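You operate a simulated robot arm through the tools that you are given. There is no shell and no other tool. Be economical: measure what you need, move in short steps, check, and stop when the job is done.

You are at the controls of a simulated robot arm. One attempt, no reset.

## Task
Shut the cupboard door fifty-three. Shut the drawer fifty-four. Set the angle lever to 75 degrees. Take the blue socket labelled "S6" from the top of bench eight and leave it on top of the brown taped carton there. Take the thick red coupon marked "46" from the top of bench eight and leave it on top of the black pack. The order is free. The angle lever goes to its stop.

Only the result counts: the job must be done as asked and must still hold three seconds after the hand-in. Knocking over, shifting, dropping, spilling or breaking anything else fails it.

## Robot
A 6-joint arm with a two-finger gripper on a trunk, on a base that drives. Base frame: it is fixed to the floor where the robot stands at the start and does not move with it; the origin is under the middle of the robot, x ahead of it, y to its left, z up. Units: mm, rad, N and s.
Its first joint turns from -2.897 to 2.897 rad. Places, roughly: angle lever [-300, 600, 1200]; black pack [-2000, -250, 750]; blue socket [-1250, 0, 750]; cupboard door fifty-three [900, -100, 300]; drawer fifty-four [500, -600, 700]; taped carton [-1750, 0, 750]; thick red coupon [-1750, -250, 750]. Payload 3.43 kg.
The tool frame sits at the grasp point between the pads (the TCP): z along the fingers, y along the line on which they close. The tips reach 20 mm beyond it. Largest opening 190 mm; the body of the gripper starts 248 mm behind the TCP.
Orientation is told as [roll, pitch, yaw] about the base's x, y, z axes, in that order, counted from this pose: with the fingers straight down and closing along the base's y, the tool's x points along the base's -x, its y along +y and its z along -z.

## Interface
- The arm moves only by the tool step_arm. Its argument "motion" is text: rows parted by semicolons, each of 6 numbers parted by spaces: the shift along the tool's x, y, z in mm, then the turn, a rotation vector about the tool's x, y, z in rad. In form: dx dy dz ax ay az; .... A call has 1 to 20 rows; each row shifts and turns the commanded pose from where the row before left it, along the tool's axes as they then stand. "gripper" is the opening, from 0 (shut) to 1 (fully open), set as the call begins (left out, the last holds). A row lasts 0.2 s, in which the tool goes at most 50 mm and 0.15 rad; a call with a longer step from one row to the next is refused whole, and so is a gripper value outside its range. Where a pose cannot be reached the arm comes as near as it can. A force on the tool above 40 N (or 10 N above the force at the start of the call, whichever is more), or a blocked arm, ends the call early, and 0.2 s more pass. Each finger travels about 153 mm/s and halts on what it meets, pressing with about 28 N; the grip force reading is that of the motor and also rises with nothing between the fingers. The clock runs only during rows and for 0.2 s after the last one: add rows that do not move to give the fingers time. It gives the time, the measured TCP pose, the force on the tool (base axes), the opening and the grip force at its end, in the units of the frame above (readings bear some noise), with the torque about the TCP (base axes, N m) and any sound that the robot's microphone picked up.
- Cameras (640 x 400 px; columns grow to the right, rows downward): "scene" is now at [21.5, 195.1, 1621.2]; the picture's right is [-0.59, -0.81, -0.00], its down [-0.75, 0.55, -0.36] and it looks along [0.29, -0.21, -0.93] (base axes); focal length 214 px, centre (320, 200). "wrist" rides on the gripper at [71, -8, -288] in the tool frame; the picture's right is [0.12, 0.99, 0.00], its down [-0.96, 0.12, -0.25] and it looks along [-0.25, 0.03, 0.97] (tool axes); focal length 261 px, centre (320, 200). There is no depth. A picture from a camera that has moved, and an enlarged one, comes with that camera's place and axes in the base frame and with its lens.
- camera(camera): a new picture of that camera. The clock stands still meanwhile.
- move_column(by): slides the trunk up (or, below 0, down) by that many mm; the arm and the scene camera ride with it, the base frame stays. It gives what a move gives, with no picture.
- base_move(legs): drives the robot by 1 to 6 legs, each [ahead, turn to the left] in mm and rad, along the robot's own axes; the way and the turn of a leg run together, so that a leg with both is an arc; at most 1500 mm and 3.142 rad a leg. The arm and the cameras ride along, it lands a little off, and it stops where it bumps. It gives what a move gives.
- head_to(pan, tilt): turns the head with the scene camera to pan (to the left, within 2.094 rad either way) and tilt (down, from -0.506 to 1.204), counted from straight ahead of the robot. It gives what a move gives.
- enlarge(camera, box): a new picture of the part [left, top, right, bottom] of that camera's present view, enlarged. The clock stands still meanwhile.
- close_job(): hands the job in; it is judged then, once.

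Work in short steps. Places have to be worked out from the pictures, the camera data and where the tool is seen: move nearer, look again, correct. Check each grasp and each placing, and mend what went wrong. You have 165 turns and 112 pictures in all, those below and enlarged ones among them. Open the gripper and draw the arm clear of the work before you hand the job in, unless the task says otherwise; then end with one line.

The tools are called as a command line: name --argument value ..., lists and objects as JSON in quotes. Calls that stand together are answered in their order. step_arm: Moves the arm, as the interface text tells. Its arguments: {"type":"object","properties":{"motion":{"type":"string"},"gripper":{"type":"number"}},"required":["motion"]} The other tools are called the same way: move_column (by) slides the trunk up or down; base_move (legs) drives the base; head_to (pan, tilt) turns the head that bears the scene camera; camera (camera) takes a picture; enlarge (camera, box) takes an enlarged picture of a part of a camera's view; close_job () hands the job in.

At the start:

```text
time_s: 0.0
eef_pos: [-551.0, -277.6, 1435.8]
ee_rot: [0.001, 0.001, -0.001]
force: [-0.3, 0.8, -0.9]
wrist_torque: [-0.02, 0.01, -0.02]
finger_gap: 189.8
gripper_force: 0.1
trunk travel left (down, up): [-225.0, 215.0]
robot x, y, heading: [-0.0, 14.4, 0.001]
head pan, tilt: [-0.632, 1.201]
```

scene: 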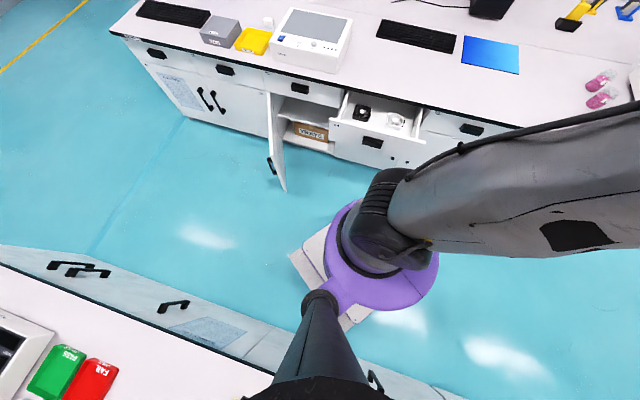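
wrist: 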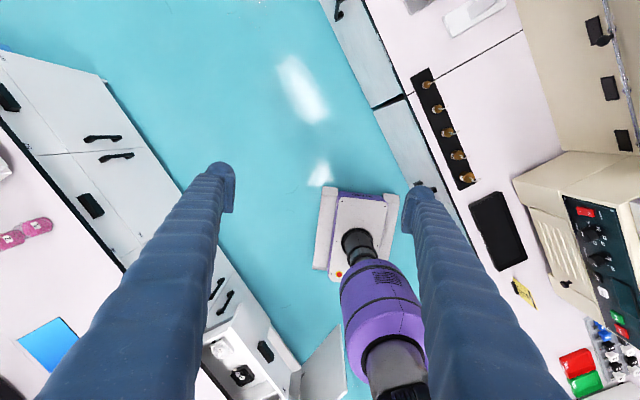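

I start by looking around with the head, toward the bench in front and to the right first.

head_to --pan -0.6 --tilt 0.7

camera --camera "scene"

head_to --pan 1.5 --tilt 0.5

camera --camera "scene"

head_to --pan 2.094 --tilt 0.5

camera --camera "scene"

```text
time_s: 0.9
eef_pos: [-551.8, -275.7, 1438.0]
ee_rot: [0.0, 0.0, 0.001]
force: [-0.2, 0.2, 0.1]
wrist_torque: [-0.08, 0.01, 0.01]
finger_gap: 189.9
gripper_force: 0.0
trunk travel left (down, up): [-225.0, 215.0]
robot x, y, heading: [-0.5, 16.4, -0.001]
head pan, tilt: [-0.6, 0.7]
```

```text
109 pictures are left
camera scene: at [46.1, 180.4, 1657.1], right [-0.57, -0.82, 0.0], down [-0.53, 0.36, -0.76], along [0.63, -0.43, -0.64], focal length 214 px, centre (320, 200)
```

scene: 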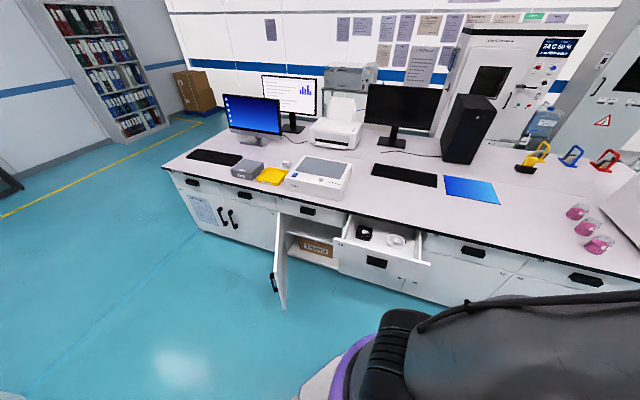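

```text
time_s: 2.9
eef_pos: [-551.2, -276.3, 1437.8]
ee_rot: [0.0, -0.001, -0.001]
force: [0.3, 0.1, -0.8]
wrist_torque: [-0.02, -0.02, 0.01]
finger_gap: 190.2
gripper_force: 0.0
trunk travel left (down, up): [-225.0, 215.0]
robot x, y, heading: [-1.0, 18.6, -0.0]
head pan, tilt: [1.499, 0.499]
```

```text
108 pictures are left
camera scene: at [-17.1, 318.8, 1674.9], right [1.0, -0.07, 0.0], down [-0.03, -0.48, -0.88], along [0.06, 0.88, -0.48], focal length 214 px, centre (320, 200)
```

scene: 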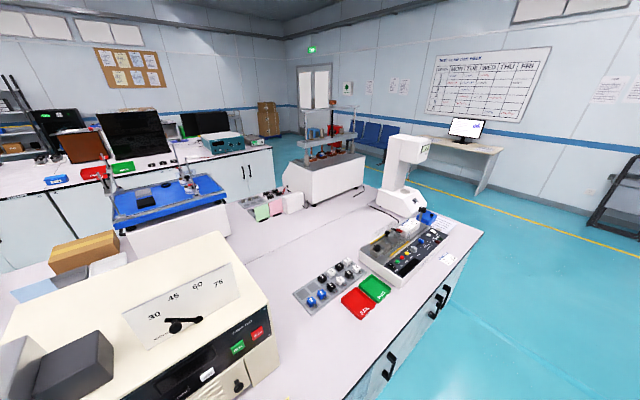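

```text
time_s: 3.9
eef_pos: [-551.1, -275.7, 1438.1]
ee_rot: [0.001, 0.001, 0.0]
force: [-0.3, 0.0, 0.2]
wrist_torque: [-0.02, -0.01, 0.03]
finger_gap: 190.2
gripper_force: 0.0
trunk travel left (down, up): [-225.0, 215.0]
robot x, y, heading: [-2.2, 16.3, 0.0]
head pan, tilt: [2.094, 0.499]
```

```text
107 pictures are left
camera scene: at [-69.1, 306.9, 1674.8], right [0.87, 0.5, 0.0], down [0.24, -0.41, -0.88], along [-0.44, 0.76, -0.48], focal length 214 px, centre (320, 200)
```

scene: 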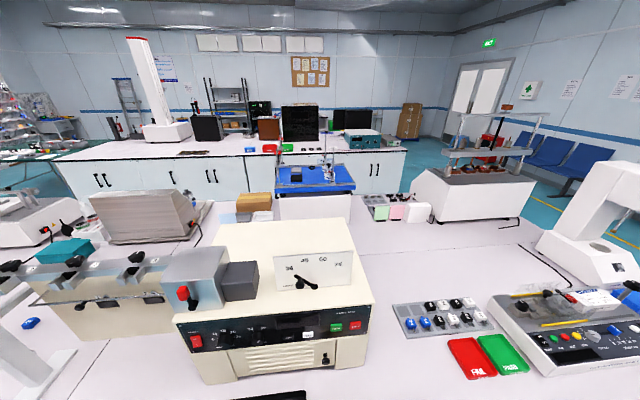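

The angle lever is on the vertical scale plate atop the cream instrument. I enlarge it.

enlarge --camera "scene" --box '[250, 230, 370, 305]'

head_to --pan 1.5 --tilt 0.8

camera --camera "scene"

enlarge --camera "scene" --box '[80, 150, 280, 275]'

```text
5.33 times, centred on (310, 268) of scene
camera zoom: at [-69.1, 306.9, 1674.8], right [0.87, 0.5, 0.0], down [0.24, -0.41, -0.88], along [-0.44, 0.76, -0.48], focal length 1144 px, centre (373, -160)
```

zoom: 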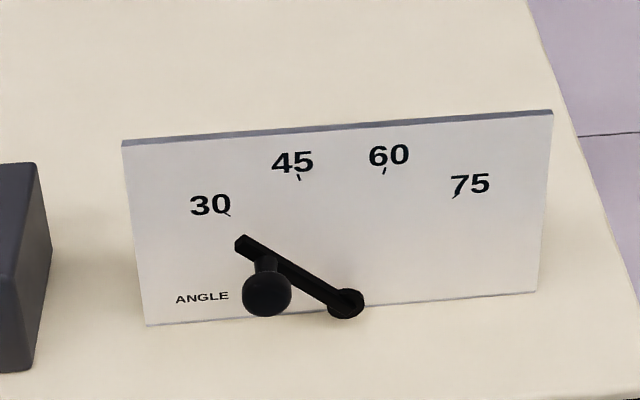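

```text
time_s: 4.9
eef_pos: [-551.9, -275.9, 1437.1]
ee_rot: [0.0, 0.0, -0.002]
force: [0.9, -0.1, -0.1]
wrist_torque: [0.0, 0.0, 0.0]
finger_gap: 190.0
gripper_force: 0.1
trunk travel left (down, up): [-225.0, 215.0]
robot x, y, heading: [-0.7, 15.8, -0.002]
head pan, tilt: [1.499, 0.799]
```

```text
105 pictures are left
camera scene: at [-18.0, 308.5, 1648.9], right [1.0, -0.07, 0.0], down [-0.05, -0.71, -0.7], along [0.05, 0.7, -0.72], focal length 214 px, centre (320, 200)
```

scene: 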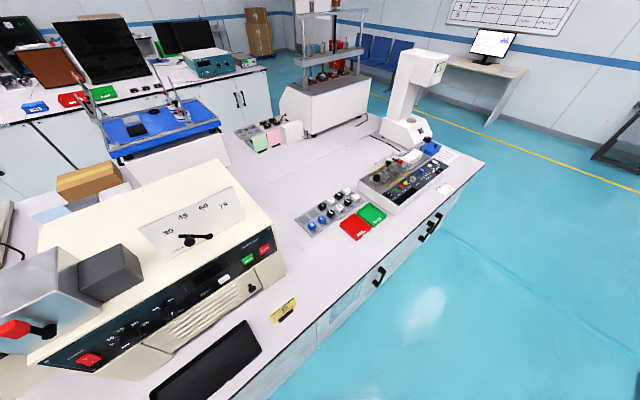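

```text
3.20 times, centred on (180, 212) of scene
camera zoom: at [-18.0, 308.5, 1648.9], right [1.0, -0.07, 0.0], down [-0.05, -0.71, -0.7], along [0.05, 0.7, -0.72], focal length 686 px, centre (768, 160)
```

zoom: 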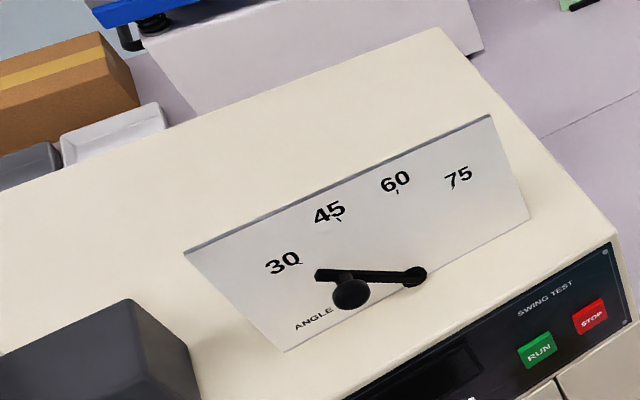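

Lever triangulated: plate vertical, facing (.58,-.81), pivot ≈(-284,653,1178), knob ≈(-302,609,1221), to be swung over the top to ≈(-236,657,1221). I raise the trunk for clearance, then turn the base so the arm faces the lever.

move_column --by 210

camera --camera "wrist"

base_move --legs '[[0, -0.8]]'

head_to --pan 2.094 --tilt 0.6

camera --camera "scene"

```text
time_s: 7.2
eef_pos: [-550.8, -277.0, 1648.1]
ee_rot: [0.001, 0.0, 0.001]
force: [0.3, -0.1, -0.4]
wrist_torque: [0.0, -0.04, -0.01]
finger_gap: 189.8
gripper_force: 0.1
trunk travel left (down, up): [-435.0, 5.0]
robot x, y, heading: [0.5, 23.8, 0.004]
head pan, tilt: [1.499, 0.799]
```

```text
103 pictures are left
camera wrist: at [-623.0, -284.5, 1934.9], right [-0.12, 0.99, 0.0], down [0.96, 0.12, 0.25], along [0.25, 0.03, -0.97], focal length 261 px, centre (320, 200)
```

wrist: 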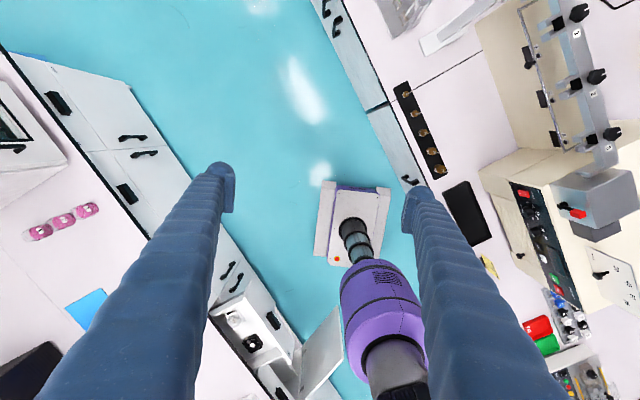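

```text
time_s: 10.7
eef_pos: [-598.9, 215.6, 1647.2]
ee_rot: [0.001, -0.002, -0.807]
force: [-0.7, -0.5, 0.3]
wrist_torque: [-0.03, -0.02, -0.03]
finger_gap: 189.7
gripper_force: 0.1
trunk travel left (down, up): [-435.0, 5.0]
robot x, y, heading: [-33.7, -5.5, -0.806]
head pan, tilt: [1.499, 0.799]
```

```text
time_s: 11.7
eef_pos: [-597.2, 216.3, 1648.4]
ee_rot: [-0.002, -0.001, -0.809]
force: [0.2, 1.1, -0.9]
wrist_torque: [-0.16, 0.15, -0.03]
finger_gap: 190.1
gripper_force: 0.1
trunk travel left (down, up): [-435.0, 5.0]
robot x, y, heading: [-32.5, -7.3, -0.809]
head pan, tilt: [2.094, 0.6]
```

```text
102 pictures are left
camera scene: at [126.6, 241.0, 1875.3], right [0.96, -0.28, 0.0], down [-0.16, -0.54, -0.82], along [0.23, 0.79, -0.57], focal length 214 px, centre (320, 200)
```

scene: 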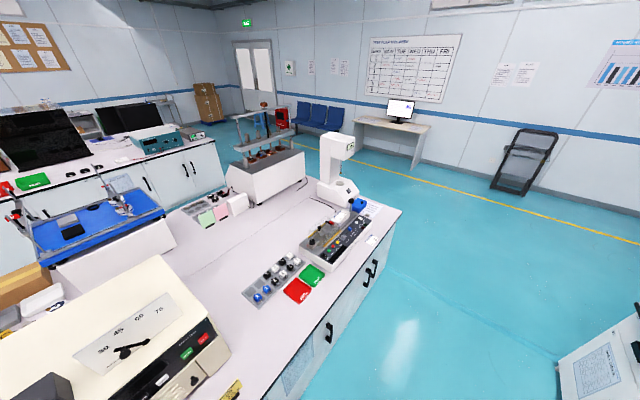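

Clear; I continue turning right.

base_move --legs '[[0, -0.75]]'

camera --camera "wrist"

```text
time_s: 15.1
eef_pos: [-293.6, 540.9, 1646.2]
ee_rot: [0.001, -0.003, -1.563]
force: [-0.4, 0.2, -0.5]
wrist_torque: [-0.03, 0.02, -0.01]
finger_gap: 190.0
gripper_force: 0.0
trunk travel left (down, up): [-435.0, 5.0]
robot x, y, heading: [-70.4, -8.5, -1.56]
head pan, tilt: [2.094, 0.6]
```

```text
101 pictures are left
camera wrist: at [-302.5, 612.1, 1935.2], right [0.99, 0.13, 0.0], down [0.12, -0.96, 0.25], along [0.03, -0.25, -0.97], focal length 261 px, centre (320, 200)
```

wrist: 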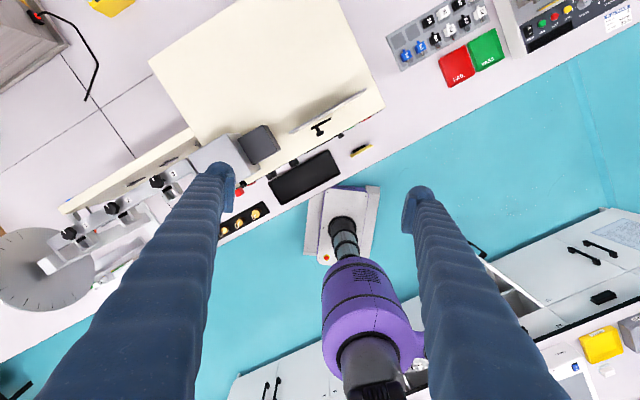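

The view matches my estimate. I close the gripper, shift to left of the knob and align the tool with the plate, staying high.

step_arm --motion "17 -22.5 0 0 0 0; 17 -22.5 0 0 0 0; 0 0 0 0 0 -0.1224; 0 0 0 0 0 -0.1224; 0 0 0 0 0 -0.1224; 0 0 0 0 0 -0.1224; 0 0 0 0 0 -0.1224" --gripper 0

move_column --by -210

camera --camera "wrist"

enlarge --camera "scene" --box '[220, 100, 420, 225]'

```text
time_s: 16.7
eef_pos: [-347.8, 568.8, 1647.9]
ee_rot: [0.005, 0.001, -1.27]
force: [1.0, -0.9, 0.5]
wrist_torque: [0.03, 0.02, -0.02]
finger_gap: 0.0
gripper_force: 28.0
out of reach, approached as far as the arm can: row 5, 6, 7
trunk travel left (down, up): [-435.0, 5.0]
robot x, y, heading: [-69.8, -9.9, -1.559]
head pan, tilt: [2.094, 0.6]
```

```text
time_s: 19.0
eef_pos: [-348.0, 569.6, 1438.1]
ee_rot: [0.005, 0.0, -1.269]
force: [0.1, 0.3, 0.6]
wrist_torque: [0.02, 0.02, 0.01]
finger_gap: 0.0
gripper_force: 28.5
trunk travel left (down, up): [-225.0, 215.0]
robot x, y, heading: [-69.2, -6.3, -1.559]
head pan, tilt: [2.094, 0.6]
```

```text
100 pictures are left
camera wrist: at [-379.2, 634.1, 1725.8], right [0.91, 0.41, 0.01], down [0.39, -0.88, 0.25], along [0.11, -0.22, -0.97], focal length 261 px, centre (320, 200)
```

wrist: 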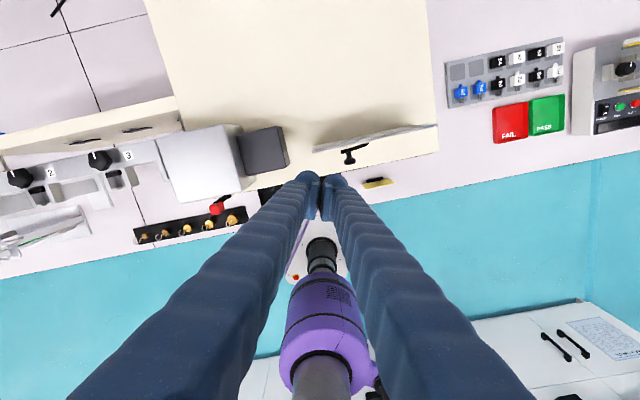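

```text
3.20 times, centred on (320, 162) of scene
camera zoom: at [214.6, 60.2, 1665.9], right [0.51, -0.86, 0.0], down [-0.49, -0.29, -0.82], along [0.71, 0.42, -0.57], focal length 686 px, centre (320, 320)
```

zoom: 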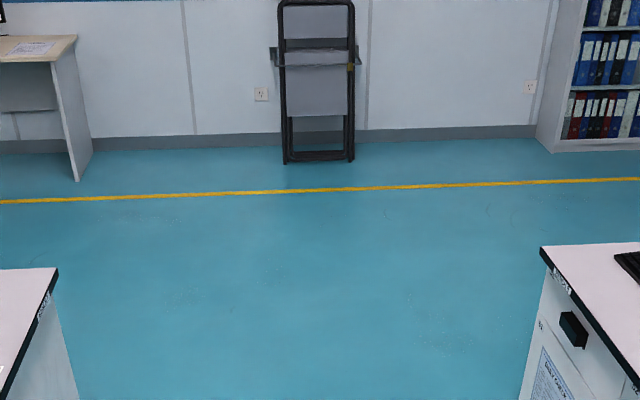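

Wrist roll hit a limit at yaw −1.27; that's adequate (18° off). Knob is where predicted. I back off the rotation slightly to see how the commanded pose stands.

step_arm --motion "0 0 0 0 0 0.1"

```text
time_s: 19.4
eef_pos: [-347.2, 569.5, 1438.0]
ee_rot: [0.006, 0.001, -1.37]
force: [0.3, -0.3, -0.2]
wrist_torque: [0.0, 0.0, 0.01]
finger_gap: 0.0
gripper_force: 28.5
trunk travel left (down, up): [-225.0, 215.0]
robot x, y, heading: [-71.1, -6.3, -1.559]
head pan, tilt: [2.094, 0.6]
```

The pose re-anchors. I rotate slightly, shift 9 mm and descend to TCP z≈1216 left of the knob.

step_arm --motion "0 0 0 0 0 -0.07; -1 8.7 0 0 0 0; 0 0 45 0 0 0; 0 0 45 0 0 0; 0 0 45 0 0 0; 0 0 45 0 0 0"

camera --camera "wrist"

```text
time_s: 20.8
eef_pos: [-338.5, 571.5, 1257.4]
ee_rot: [0.007, 0.001, -1.298]
force: [0.2, -0.1, -0.9]
wrist_torque: [-0.04, 0.0, 0.0]
finger_gap: 0.2
gripper_force: 28.2
trunk travel left (down, up): [-225.0, 215.0]
robot x, y, heading: [-70.2, -8.9, -1.561]
head pan, tilt: [2.094, 0.6]
```

```text
98 pictures are left
camera wrist: at [-367.9, 636.4, 1544.2], right [0.92, 0.38, 0.01], down [0.37, -0.9, 0.25], along [0.1, -0.23, -0.97], focal length 261 px, centre (320, 200)
```

wrist: 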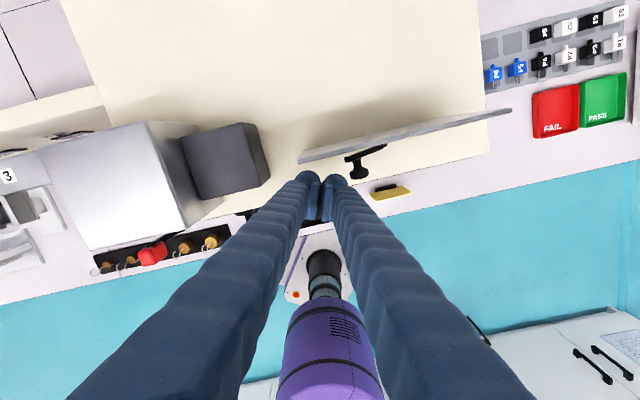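

Prediction holds. Descend the last 41 mm, then push along the plate to the right in gentle rows.

step_arm --motion "0 0 41 0 0 0; 3.4 9.4 0 0 0 0; 3.4 9.4 0 0 0 0; 3.4 9.4 0 0 0 0; 3.4 9.4 0 0 0 0; 3.4 9.4 0 0 0 0; 3.4 9.4 0 0 0 0; 3.4 9.4 0 0 0 0; 3.4 9.4 0 0 0 0"

camera --camera "wrist"

```text
time_s: 22.0
eef_pos: [-317.3, 581.9, 1219.1]
ee_rot: [0.016, -0.006, -1.312]
force: [4.1, -19.7, 4.6]
wrist_torque: [0.26, 0.01, -0.39]
finger_gap: 0.1
gripper_force: 27.8
out of reach, approached as far as the arm can: row 4, 5, 6
trunk travel left (down, up): [-225.0, 215.0]
robot x, y, heading: [-69.6, -11.0, -1.558]
head pan, tilt: [2.094, 0.6]
stopped in row 6: the force on the tool passed its limit at 43 N (the readings are from after the stop); the commanded pose is now the measured one
```

```text
97 pictures are left
camera wrist: at [-348.5, 648.8, 1506.0], right [0.93, 0.37, 0.01], down [0.36, -0.9, 0.25], along [0.11, -0.23, -0.97], focal length 261 px, centre (320, 200)
```

wrist: 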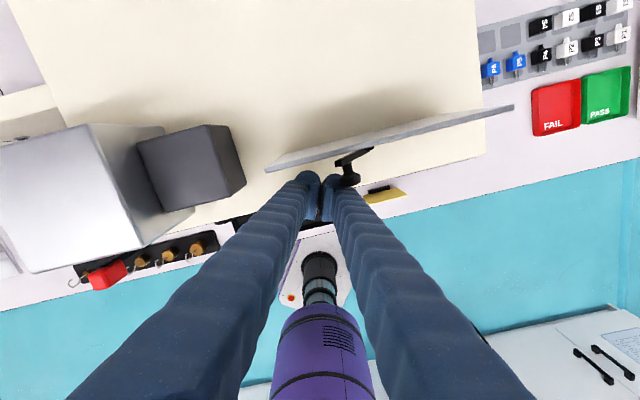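

The finger corner caught the knob's front, and joint 1 is near its limit. I back off, lift, and turn the base so the arm has room.

step_arm --motion "-8 -10 0 0 0 0; -4 -9.4 0 0 0 0; 0 0 -45 0 0 0; 0 0 -45 0 0 0; 0 0 -45 0 0 0; 0 0 -45 0 0 0; 0 0 -45 0 0 0"

base_move --legs '[[0, -0.7]]'

```text
time_s: 23.6
eef_pos: [-336.1, 569.4, 1442.6]
ee_rot: [0.016, 0.0, -1.309]
force: [0.0, -0.3, -1.1]
wrist_torque: [0.0, -0.01, -0.03]
finger_gap: 0.1
gripper_force: 28.1
trunk travel left (down, up): [-225.0, 215.0]
robot x, y, heading: [-66.2, -9.3, -1.555]
head pan, tilt: [2.094, 0.6]
```

```text
time_s: 26.8
eef_pos: [99.8, 609.6, 1442.3]
ee_rot: [0.022, 0.0, -2.025]
force: [-0.1, -0.2, -0.7]
wrist_torque: [-0.04, 0.01, 0.0]
finger_gap: 0.0
gripper_force: 27.6
trunk travel left (down, up): [-225.0, 215.0]
robot x, y, heading: [-98.2, 18.2, -2.257]
head pan, tilt: [2.094, 0.6]
```

Now translate the TCP back above the left of the knob and rotate to align with the plate.

step_arm --motion "-25.3 -42.3 0 0 0 0; -25.3 -42.3 0 0 0 0; -25.3 -42.3 0 0 0 0; -25.3 -42.3 0 0 0 0; -25.3 -42.3 0 0 0 0; -25.3 -42.3 0 0 0 0; -25.3 -42.3 0 0 0 0; -25.3 -42.3 0 0 0 0; -25.3 -42.3 0 0 0 0; 0 0 0 0 0 -0.134; 0 0 0 0 0 -0.134; 0 0 0 0 0 -0.134; 0 0 0 0 0 -0.134; 0 0 0 0 0 -0.134; 0 0 0 0 0 -0.134; 0 0 0 0 0 -0.134; 0 0 0 0 0 -0.134"

camera --camera "wrist"

```text
time_s: 30.4
eef_pos: [-350.6, 568.1, 1434.0]
ee_rot: [0.023, -0.018, -1.297]
force: [0.1, -0.4, -0.1]
wrist_torque: [-0.04, 0.03, 0.0]
finger_gap: 0.1
gripper_force: 28.0
out of reach, approached as far as the arm can: row 15, 16, 17
trunk travel left (down, up): [-225.0, 215.0]
robot x, y, heading: [-95.1, 22.3, -2.255]
head pan, tilt: [2.094, 0.6]
```

```text
96 pictures are left
camera wrist: at [-386.9, 636.4, 1720.0], right [0.92, 0.38, 0.02], down [0.36, -0.89, 0.26], along [0.12, -0.24, -0.96], focal length 261 px, centre (320, 200)
```

wrist: 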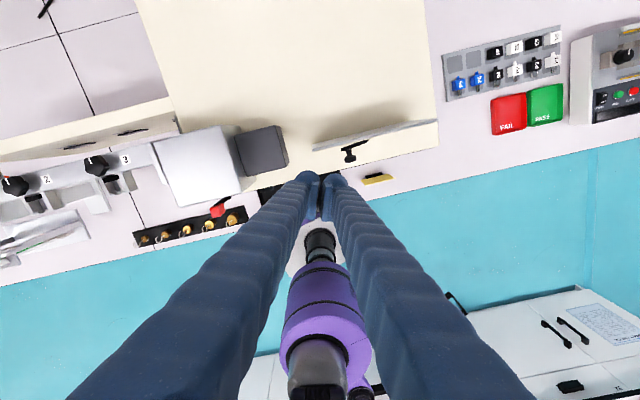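

The limit is on tool yaw relative to the arm; I instead rotate the other way so the fingers' closing axis is normal to the plate (42 mm face leading).

step_arm --motion "0 0 0 0 0 0.136; 0 0 0 0 0 0.136; 0 0 0 0 0 0.136; 0 0 0 0 0 0.136; 0 0 0 0 0 0.136; 0 0 0 0 0 0.136; 0 0 0 0 0 0.136; 0 0 0 0 0 0.136; 0 0 0 0 0 0.135"

camera --camera "wrist"

```text
time_s: 32.4
eef_pos: [-352.3, 567.0, 1433.8]
ee_rot: [0.024, 0.015, -2.521]
force: [0.2, 0.4, 0.3]
wrist_torque: [-0.01, 0.02, 0.01]
finger_gap: 0.0
gripper_force: 28.4
trunk travel left (down, up): [-225.0, 215.0]
robot x, y, heading: [-94.3, 19.2, -2.254]
head pan, tilt: [2.094, 0.6]
```

```text
95 pictures are left
camera wrist: at [-307.6, 618.2, 1722.3], right [0.67, -0.74, 0.02], down [-0.72, -0.65, 0.23], along [-0.16, -0.17, -0.97], focal length 261 px, centre (320, 200)
```

wrist: 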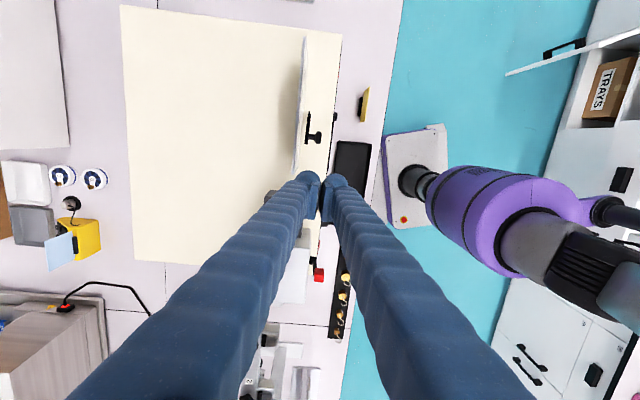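

Aligned. Descend most of the way beside the knob, then check position.

step_arm --motion "0 0 45 0 0 0; 0 0 45 0 0 0; 0 0 45 0 0 0; 0 0 25 0 0 0"

camera --camera "wrist"

```text
time_s: 33.4
eef_pos: [-347.3, 566.4, 1272.0]
ee_rot: [0.023, 0.015, -2.522]
force: [0.3, 0.8, 0.5]
wrist_torque: [-0.02, 0.0, -0.02]
finger_gap: 0.0
gripper_force: 28.4
trunk travel left (down, up): [-225.0, 215.0]
robot x, y, heading: [-95.6, 15.5, -2.254]
head pan, tilt: [2.094, 0.6]
```

```text
94 pictures are left
camera wrist: at [-304.1, 617.1, 1561.8], right [0.67, -0.74, 0.02], down [-0.72, -0.65, 0.23], along [-0.16, -0.18, -0.97], focal length 261 px, centre (320, 200)
```

wrist: 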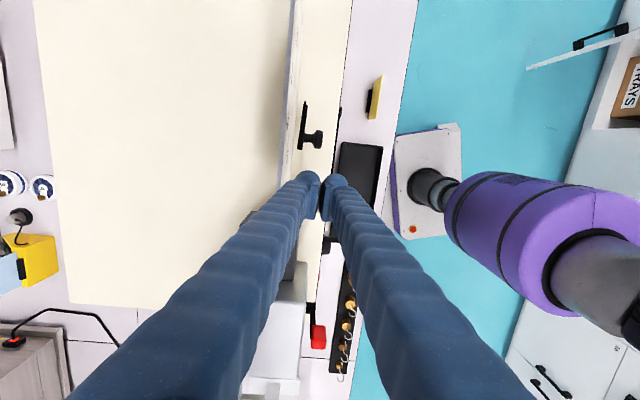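

Knob confirmed at a≈−41, d≈34–50; the finger is centred at d≈50. Descend 54 mm and push along tool x.

step_arm --motion "0 0 27 0 0 0; 0 0 27 0 0 0; 10 0 0 0 0 0; 10 0 0 0 0 0; 10 0 0 0 0 0; 10 0 0 0 0 0; 10 0 0 0 0 0; 10 0 0 0 0 0; 10 0 0 0 0 0; 10 0 0 0 0 0"

camera --camera "wrist"

```text
time_s: 35.6
eef_pos: [-281.4, 613.2, 1221.5]
ee_rot: [0.022, 0.017, -2.519]
force: [0.2, 0.1, -0.9]
wrist_torque: [-0.05, -0.01, 0.0]
finger_gap: 0.1
gripper_force: 27.9
trunk travel left (down, up): [-225.0, 215.0]
robot x, y, heading: [-95.3, 17.3, -2.25]
head pan, tilt: [2.094, 0.6]
```

```text
93 pictures are left
camera wrist: at [-237.3, 663.5, 1509.9], right [0.67, -0.74, 0.02], down [-0.72, -0.65, 0.23], along [-0.16, -0.18, -0.97], focal length 261 px, centre (320, 200)
```

wrist: 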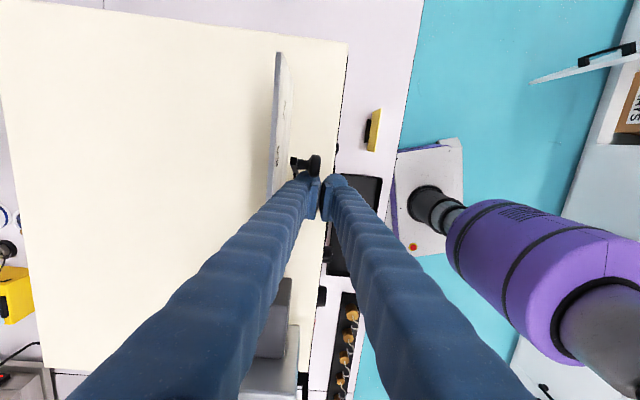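

The lever moves freely. Continue pushing until it stops.

step_arm --motion "8 0 0 0 0 0; 8 0 0 0 0 0; 7 0 0 0 0 0; 5 0 0 0 0 0; 4 0 0 0 0 0; 4 0 0 0 0 0; 4 0 0 0 0 0; 4 0 0 0 0 0"

camera --camera "wrist"

```text
time_s: 36.9
eef_pos: [-259.4, 627.0, 1219.5]
ee_rot: [0.028, 0.009, -2.519]
force: [-6.9, -3.6, -4.1]
wrist_torque: [-0.05, 0.13, 0.16]
finger_gap: 0.0
gripper_force: 28.3
trunk travel left (down, up): [-225.0, 215.0]
robot x, y, heading: [-96.7, 19.5, -2.259]
head pan, tilt: [2.094, 0.6]
stopped in row 6: the force on the tool passed its limit at 44 N (the readings are from after the stop); the commanded pose is now the measured one
```

```text
92 pictures are left
camera wrist: at [-214.1, 680.8, 1507.6], right [0.68, -0.74, 0.03], down [-0.72, -0.65, 0.24], along [-0.16, -0.18, -0.97], focal length 261 px, centre (320, 200)
```

wrist: 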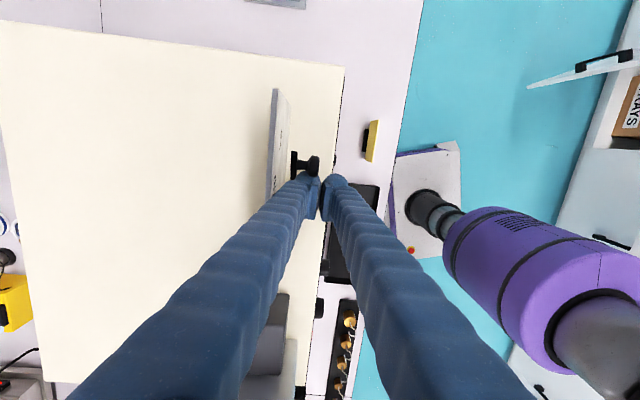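

The force rise suggests the stop. I back off, lift, and view it with the scene camera.

step_arm --motion "-15 0 0 0 0 0; -15 0 0 0 0 0; 0 0 -45 0 0 0; 0 0 -45 0 0 0; 0 0 -45 0 0 0; 0 0 -45 0 0 0; 0 0 -40 0 0 0"

head_to --pan -2.09 --tilt 0.7

camera --camera "scene"

```text
time_s: 38.5
eef_pos: [-286.6, 614.6, 1439.8]
ee_rot: [0.028, 0.01, -2.52]
force: [0.2, -0.9, 0.5]
wrist_torque: [-0.02, 0.0, 0.01]
finger_gap: 0.0
gripper_force: 27.9
trunk travel left (down, up): [-225.0, 215.0]
robot x, y, heading: [-96.4, 17.7, -2.259]
head pan, tilt: [2.094, 0.6]
```

```text
time_s: 41.9
eef_pos: [-285.7, 614.9, 1439.2]
ee_rot: [0.026, 0.011, -2.519]
force: [-0.1, 0.4, -0.3]
wrist_torque: [-0.01, -0.02, 0.01]
finger_gap: 0.0
gripper_force: 27.4
trunk travel left (down, up): [-225.0, 215.0]
robot x, y, heading: [-99.0, 19.7, -2.257]
head pan, tilt: [-2.089, 0.7]
```

```text
91 pictures are left
camera scene: at [47.7, -19.5, 1657.1], right [0.93, 0.36, 0.0], down [0.23, -0.6, -0.76], along [-0.28, 0.71, -0.64], focal length 214 px, centre (320, 200)
```

scene: 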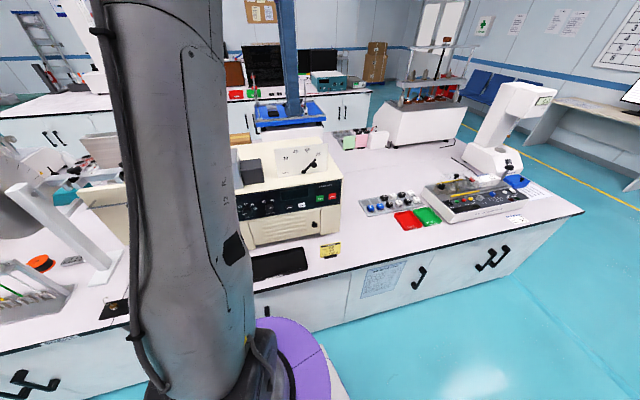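

enlarge --camera "scene" --box '[260, 135, 340, 185]'

```text
8.00 times, centred on (300, 160) of scene
camera zoom: at [47.7, -19.5, 1657.1], right [0.93, 0.36, 0.0], down [0.23, -0.6, -0.76], along [-0.28, 0.71, -0.64], focal length 1716 px, centre (480, 520)
```

zoom: 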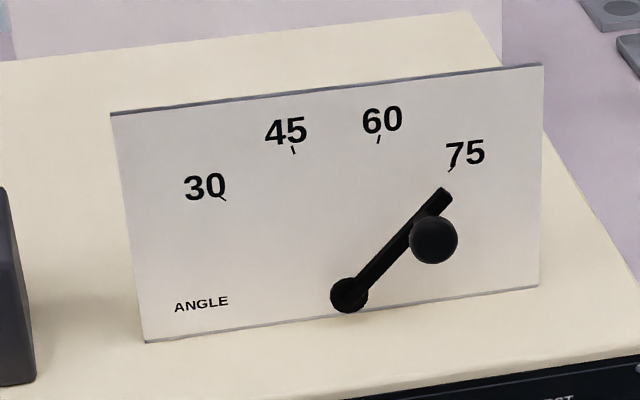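

The lever points exactly at 75 (computed 44° vs mark 44°). Next the drawer and door: I turn the base so the arm faces that bench.

base_move --legs '[[0, -1.4], [0, -1.4]]'

head_to --pan -1.9 --tilt 0.8

camera --camera "scene"

camera --camera "wrist"

```text
time_s: 45.9
eef_pos: [302.7, 496.0, 1440.9]
ee_rot: [0.026, 0.013, 2.764]
force: [-0.2, -0.4, 0.0]
wrist_torque: [0.1, -0.11, 0.0]
finger_gap: 0.0
gripper_force: 28.1
trunk travel left (down, up): [-225.0, 215.0]
robot x, y, heading: [-97.5, 32.3, 3.063]
head pan, tilt: [-2.089, 0.7]
stopped in leg 1: the robot was blocked; the commanded pose is now the measured one
```

```text
time_s: 46.6
eef_pos: [301.4, 498.4, 1438.9]
ee_rot: [0.027, 0.011, 2.764]
force: [0.0, 0.1, 0.3]
wrist_torque: [-0.03, -0.02, -0.01]
finger_gap: 0.0
gripper_force: 27.9
trunk travel left (down, up): [-225.0, 215.0]
robot x, y, heading: [-96.4, 34.4, 3.061]
head pan, tilt: [-1.901, 0.799]
```

```text
89 pictures are left
camera scene: at [-61.7, -102.8, 1649.0], right [0.92, -0.4, 0.0], down [-0.28, -0.66, -0.7], along [0.28, 0.64, -0.72], focal length 214 px, centre (320, 200)
```

scene: 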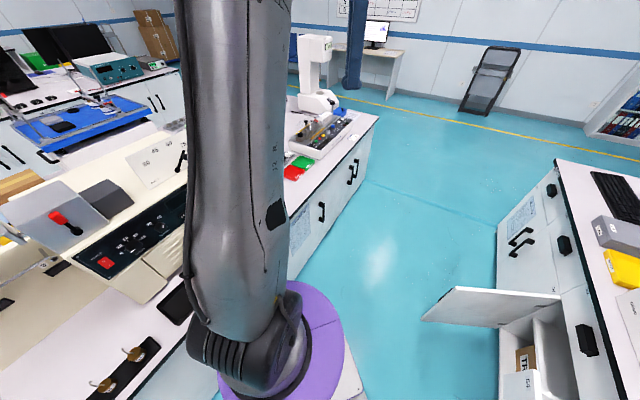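

```text
88 pictures are left
camera wrist: at [369.8, 489.8, 1727.3], right [-0.26, -0.97, 0.03], down [-0.94, 0.26, 0.24], along [-0.24, 0.03, -0.97], focal length 261 px, centre (320, 200)
```

wrist: 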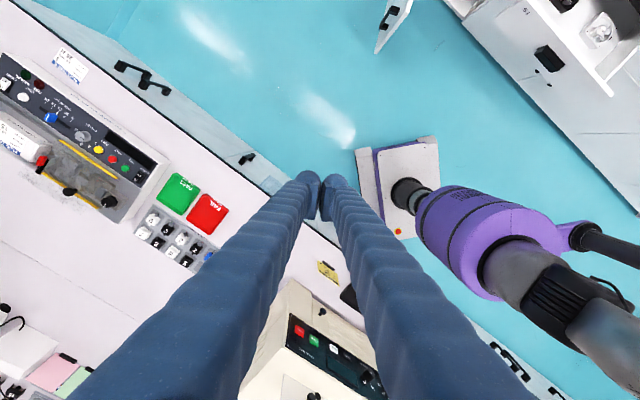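

The base corner touched the left bench. I reverse 200 mm away from it and then turn on.

base_move --legs '[[-200, 0], [0, -1.2], [0, -1.15]]'

head_to --pan -1.1 --tilt 0.85

camera --camera "scene"

camera --camera "wrist"

```text
time_s: 55.9
eef_pos: [395.8, -520.1, 1440.3]
ee_rot: [0.03, 0.012, 0.829]
force: [1.7, 0.8, 0.7]
wrist_torque: [-0.22, 0.34, 0.01]
finger_gap: 0.0
gripper_force: 28.6
trunk travel left (down, up): [-225.0, 215.0]
robot x, y, heading: [159.6, -10.3, 1.099]
head pan, tilt: [-1.901, 0.799]
stopped in leg 3: the robot was blocked; the commanded pose is now the measured one
```

```text
time_s: 57.0
eef_pos: [393.2, -524.0, 1438.4]
ee_rot: [0.031, 0.009, 0.827]
force: [-0.1, 0.3, -0.6]
wrist_torque: [0.0, 0.04, -0.01]
finger_gap: 0.3
gripper_force: 28.2
trunk travel left (down, up): [-225.0, 215.0]
robot x, y, heading: [158.9, -9.5, 1.096]
head pan, tilt: [-1.1, 0.85]
```

```text
87 pictures are left
camera scene: at [41.8, 66.9, 1644.9], right [-0.01, -1.0, 0.0], down [-0.75, 0.0, -0.66], along [0.66, 0.0, -0.75], focal length 214 px, centre (320, 200)
```

scene: 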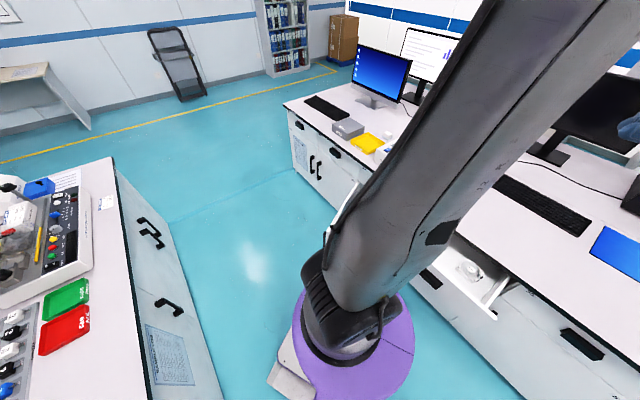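

```text
86 pictures are left
camera wrist: at [359.7, -584.6, 1725.6], right [-0.81, 0.58, 0.03], down [0.57, 0.78, 0.24], along [0.12, 0.21, -0.97], focal length 261 px, centre (320, 200)
```

wrist: 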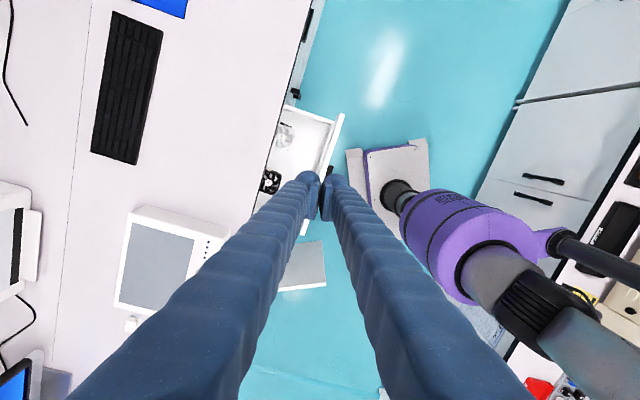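

Blocked at heading 1.1; I need to see what the base touches. I look steeply down to the right.

head_to --pan -2.0 --tilt 1.2

camera --camera "scene"

enlarge --camera "wrist" --box '[240, 80, 440, 205]'

```text
time_s: 58.2
eef_pos: [393.4, -522.9, 1437.5]
ee_rot: [0.031, 0.007, 0.827]
force: [-0.6, -1.1, -0.3]
wrist_torque: [0.01, 0.02, 0.03]
finger_gap: 0.1
gripper_force: 27.6
trunk travel left (down, up): [-225.0, 215.0]
robot x, y, heading: [159.2, -6.6, 1.094]
head pan, tilt: [-2.0, 1.201]
```

```text
85 pictures are left
camera scene: at [-2.4, 23.3, 1621.2], right [-0.79, -0.62, 0.0], down [-0.58, 0.73, -0.36], along [0.22, -0.28, -0.93], focal length 214 px, centre (320, 200)
```

scene: 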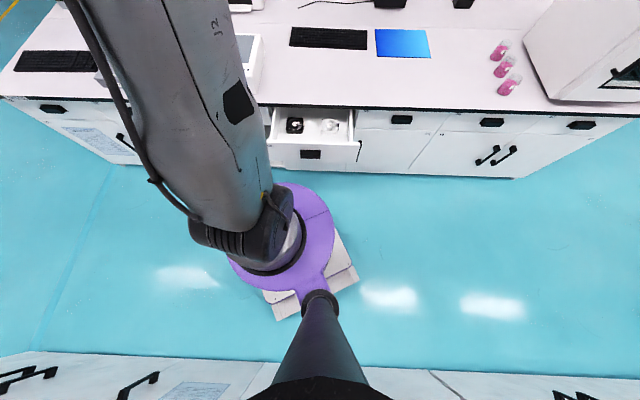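

```text
3.20 times, centred on (340, 142) of wrist
camera zoom: at [359.0, -584.6, 1725.8], right [-0.81, 0.58, 0.03], down [0.57, 0.78, 0.24], along [0.12, 0.21, -0.97], focal length 834 px, centre (256, 384)
```

zoom: 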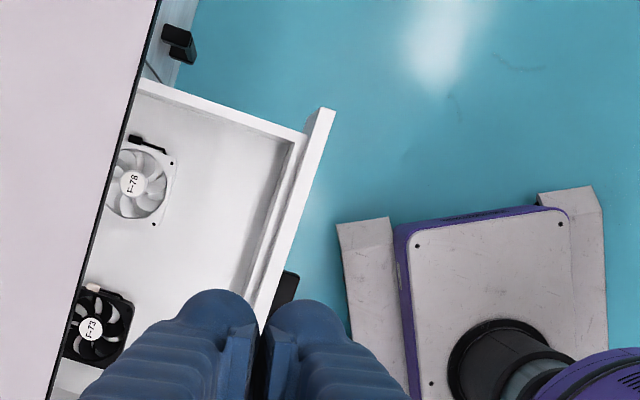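

I check the door through the wrist view.

enlarge --camera "wrist" --box '[220, 200, 460, 350]'

```text
2.67 times, centred on (340, 275) of wrist
camera zoom: at [359.0, -584.6, 1725.8], right [-0.81, 0.58, 0.03], down [0.57, 0.78, 0.24], along [0.12, 0.21, -0.97], focal length 695 px, centre (267, 0)
```

zoom: 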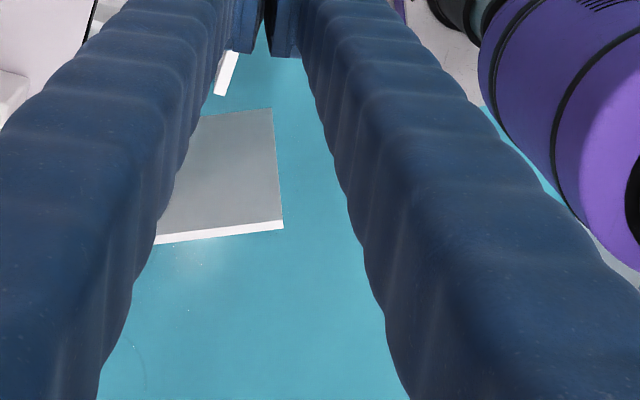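

Nothing seems displaced (door and drawer still as before). For better reach I drive 150 mm ahead, parallel-ish to the bench, then look at the drawer.

base_move --legs '[[150, 0]]'

head_to --pan -2.0 --tilt 0.8

camera --camera "scene"

camera --camera "wrist"

```text
time_s: 59.9
eef_pos: [462.3, -387.1, 1439.5]
ee_rot: [0.03, 0.01, 0.828]
force: [-0.2, 0.7, -0.1]
wrist_torque: [-0.07, 0.03, -0.02]
finger_gap: 0.0
gripper_force: 27.6
trunk travel left (down, up): [-225.0, 215.0]
robot x, y, heading: [231.2, 126.5, 1.088]
head pan, tilt: [-2.0, 1.201]
```

```text
time_s: 60.8
eef_pos: [462.9, -388.3, 1438.4]
ee_rot: [0.029, 0.008, 0.827]
force: [-0.1, -0.2, 0.7]
wrist_torque: [0.0, 0.03, 0.02]
finger_gap: 0.0
gripper_force: 28.1
trunk travel left (down, up): [-225.0, 215.0]
robot x, y, heading: [232.5, 124.3, 1.093]
head pan, tilt: [-2.0, 0.799]
```

```text
82 pictures are left
camera scene: at [82.4, 139.1, 1648.8], right [-0.79, -0.62, 0.0], down [-0.44, 0.56, -0.7], along [0.43, -0.55, -0.72], focal length 214 px, centre (320, 200)
```

scene: 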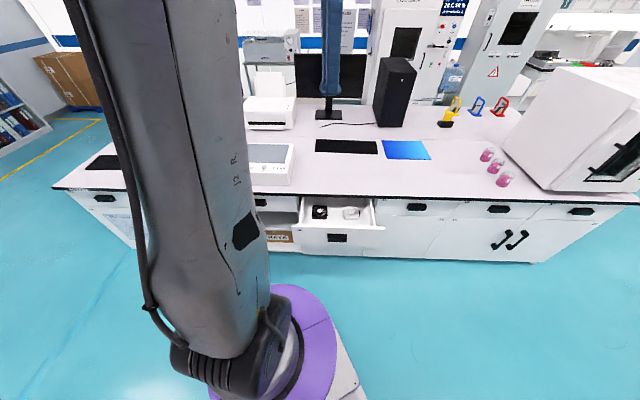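

```text
81 pictures are left
camera wrist: at [428.4, -449.4, 1726.4], right [-0.81, 0.58, 0.03], down [0.57, 0.78, 0.24], along [0.12, 0.21, -0.97], focal length 261 px, centre (320, 200)
```

wrist: 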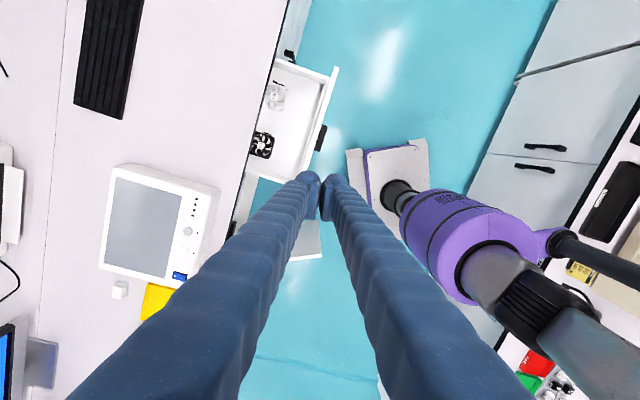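

I enlarge the drawer in both views to triangulate its front.

enlarge --camera "scene" --box '[250, 180, 410, 280]'

enlarge --camera "wrist" --box '[200, 40, 360, 140]'

enlarge --camera "wrist" --box '[220, 120, 380, 220]'

```text
4.00 times, centred on (330, 230) of scene
camera zoom: at [82.4, 139.1, 1648.8], right [-0.79, -0.62, 0.0], down [-0.44, 0.56, -0.7], along [0.43, -0.55, -0.72], focal length 858 px, centre (280, 80)
```

zoom: 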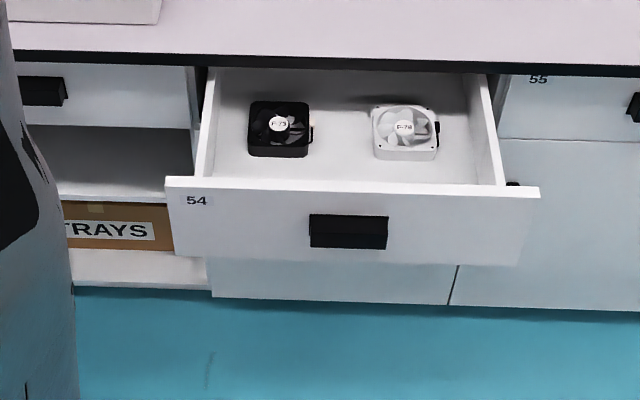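

```text
4.00 times, centred on (280, 90) of wrist
camera zoom: at [428.4, -449.4, 1726.4], right [-0.81, 0.58, 0.03], down [0.57, 0.78, 0.24], along [0.12, 0.21, -0.97], focal length 1043 px, centre (480, 640)
```

zoom: 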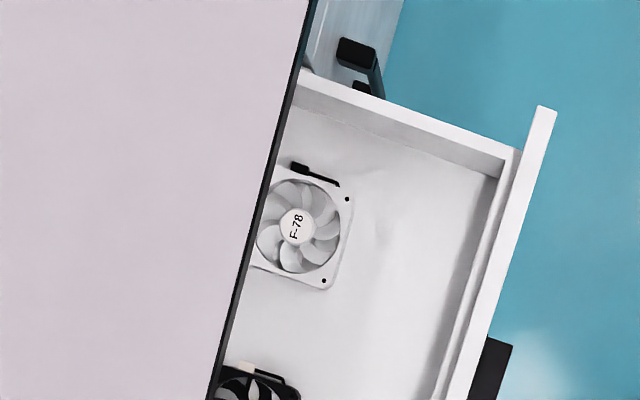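

```text
4.00 times, centred on (300, 170) of wrist
camera zoom: at [428.4, -449.4, 1726.4], right [-0.81, 0.58, 0.03], down [0.57, 0.78, 0.24], along [0.12, 0.21, -0.97], focal length 1043 px, centre (400, 320)
```

zoom: 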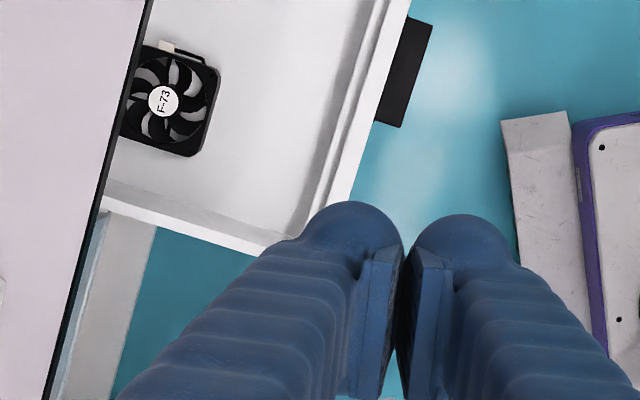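

Drawer front: n≈605 along the bench normal (.574,−.819), centre t≈90, handle at z≈710 standing out 40 mm. I position the closed vertical fingers in front of the handle, high, and lower the trunk.

step_arm --motion "24.5 38.5 0 0 0 0; 24.5 38.5 0 0 0 0; 0 0 0 0 0 0.108; 0 0 0 0 0 0.108"

move_column --by -220

camera --camera "wrist"

```text
time_s: 61.8
eef_pos: [375.0, -371.3, 1441.4]
ee_rot: [0.028, 0.015, 0.61]
force: [-0.5, -0.4, -1.2]
wrist_torque: [-0.01, 0.04, 0.01]
finger_gap: 0.0
gripper_force: 28.0
trunk travel left (down, up): [-225.0, 215.0]
robot x, y, heading: [232.9, 127.3, 1.094]
head pan, tilt: [-2.0, 0.799]
```

```text
time_s: 64.1
eef_pos: [373.1, -372.3, 1222.5]
ee_rot: [0.028, 0.016, 0.61]
force: [0.3, -1.0, 0.3]
wrist_torque: [-0.02, 0.0, 0.02]
finger_gap: 0.0
gripper_force: 27.8
trunk travel left (down, up): [-5.0, 435.0]
robot x, y, heading: [229.8, 128.8, 1.094]
head pan, tilt: [-2.0, 0.799]
```

```text
77 pictures are left
camera wrist: at [327.4, -422.9, 1509.6], right [-0.67, 0.74, 0.03], down [0.73, 0.64, 0.24], along [0.16, 0.18, -0.97], focal length 261 px, centre (320, 200)
```

wrist: 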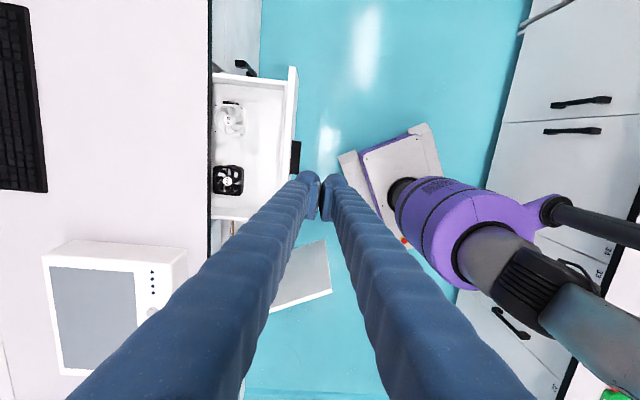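

Aligned with the bench. Descend to about z 800.

step_arm --motion "0 0 48 0 0 0; 0 0 48 0 0 0; 0 0 48 0 0 0; 0 0 48 0 0 0; 0 0 48 0 0 0; 0 0 48 0 0 0; 0 0 48 0 0 0; 0 0 48 0 0 0; 0 0 36 0 0 0"

camera --camera "wrist"

```text
time_s: 66.1
eef_pos: [360.8, -365.5, 801.7]
ee_rot: [0.029, 0.014, 0.61]
force: [0.6, -0.7, 0.9]
wrist_torque: [-0.06, -0.03, 0.0]
finger_gap: 0.1
gripper_force: 27.6
trunk travel left (down, up): [-5.0, 435.0]
robot x, y, heading: [229.1, 123.7, 1.095]
head pan, tilt: [-2.0, 0.799]
```

```text
76 pictures are left
camera wrist: at [315.1, -416.5, 1089.3], right [-0.67, 0.74, 0.03], down [0.73, 0.64, 0.24], along [0.16, 0.18, -0.97], focal length 261 px, centre (320, 200)
```

wrist: 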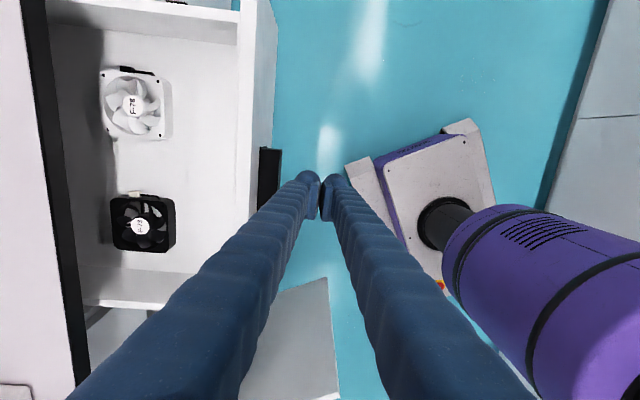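

Finger is right in front of the handle centre (t 86 vs 87). Descend 92 mm and push along the bench normal.

step_arm --motion "0 0 46 0 0 0; 0 0 46 0 0 0; 0 -20 0 0 0 0; 0 -15 0 0 0 0; 0 -15 0 0 0 0; 0 -15 0 0 0 0; 0 -15 0 0 0 0; 0 -15 0 0 0 0; 0 -15 0 0 0 0; 0 -15 0 0 0 0; 0 -15 0 0 0 0; 0 -15 0 0 0 0; 0 -15 0 0 0 0"

camera --camera "wrist"

```text
time_s: 68.9
eef_pos: [456.2, -503.9, 704.6]
ee_rot: [0.027, 0.016, 0.61]
force: [-0.4, -0.7, 0.4]
wrist_torque: [-0.03, -0.01, 0.01]
finger_gap: 0.0
gripper_force: 27.7
trunk travel left (down, up): [-5.0, 435.0]
robot x, y, heading: [228.8, 127.7, 1.098]
head pan, tilt: [-2.0, 0.799]
```

```text
75 pictures are left
camera wrist: at [410.3, -555.2, 992.9], right [-0.67, 0.74, 0.03], down [0.73, 0.64, 0.24], along [0.16, 0.18, -0.97], focal length 261 px, centre (320, 200)
```

wrist: 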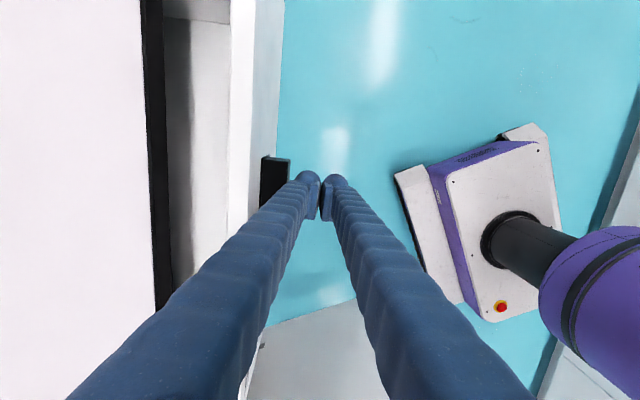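

The drawer slides in. Continue until it seats.

step_arm --motion "0 -12 0 0 0 0; 0 -12 0 0 0 0; 0 -12 0 0 0 0; 0 -12 0 0 0 0; 0 -10 0 0 0 0; 0 -6 0 0 0 0; 0 -6 0 0 0 0; 0 -6 0 0 0 0; 0 -6 0 0 0 0; 0 -6 0 0 0 0; 0 -6 0 0 0 0; 0 -6 0 0 0 0"

camera --camera "wrist"

```text
time_s: 71.4
eef_pos: [508.6, -575.7, 702.8]
ee_rot: [0.04, 0.013, 0.612]
force: [-7.4, 13.4, 8.4]
wrist_torque: [-1.52, -1.1, 0.35]
finger_gap: 0.0
gripper_force: 27.8
trunk travel left (down, up): [-5.0, 435.0]
robot x, y, heading: [230.0, 126.3, 1.097]
head pan, tilt: [-2.0, 0.799]
stopped in row 12: the force on the tool passed its limit at 48 N (the readings are from after the stop); the commanded pose is now the measured one
```

```text
74 pictures are left
camera wrist: at [463.4, -631.0, 989.5], right [-0.67, 0.74, 0.04], down [0.73, 0.64, 0.24], along [0.15, 0.19, -0.97], focal length 261 px, centre (320, 200)
```

wrist: 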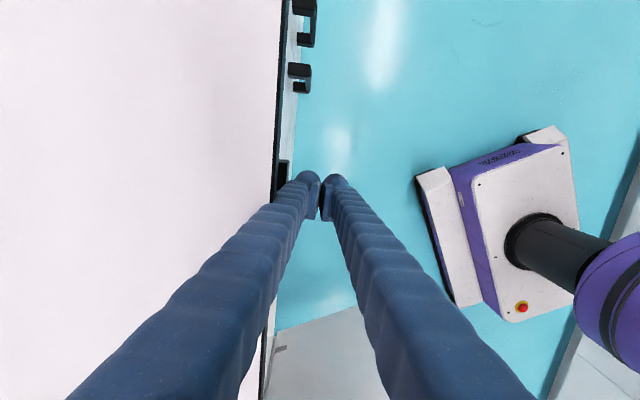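

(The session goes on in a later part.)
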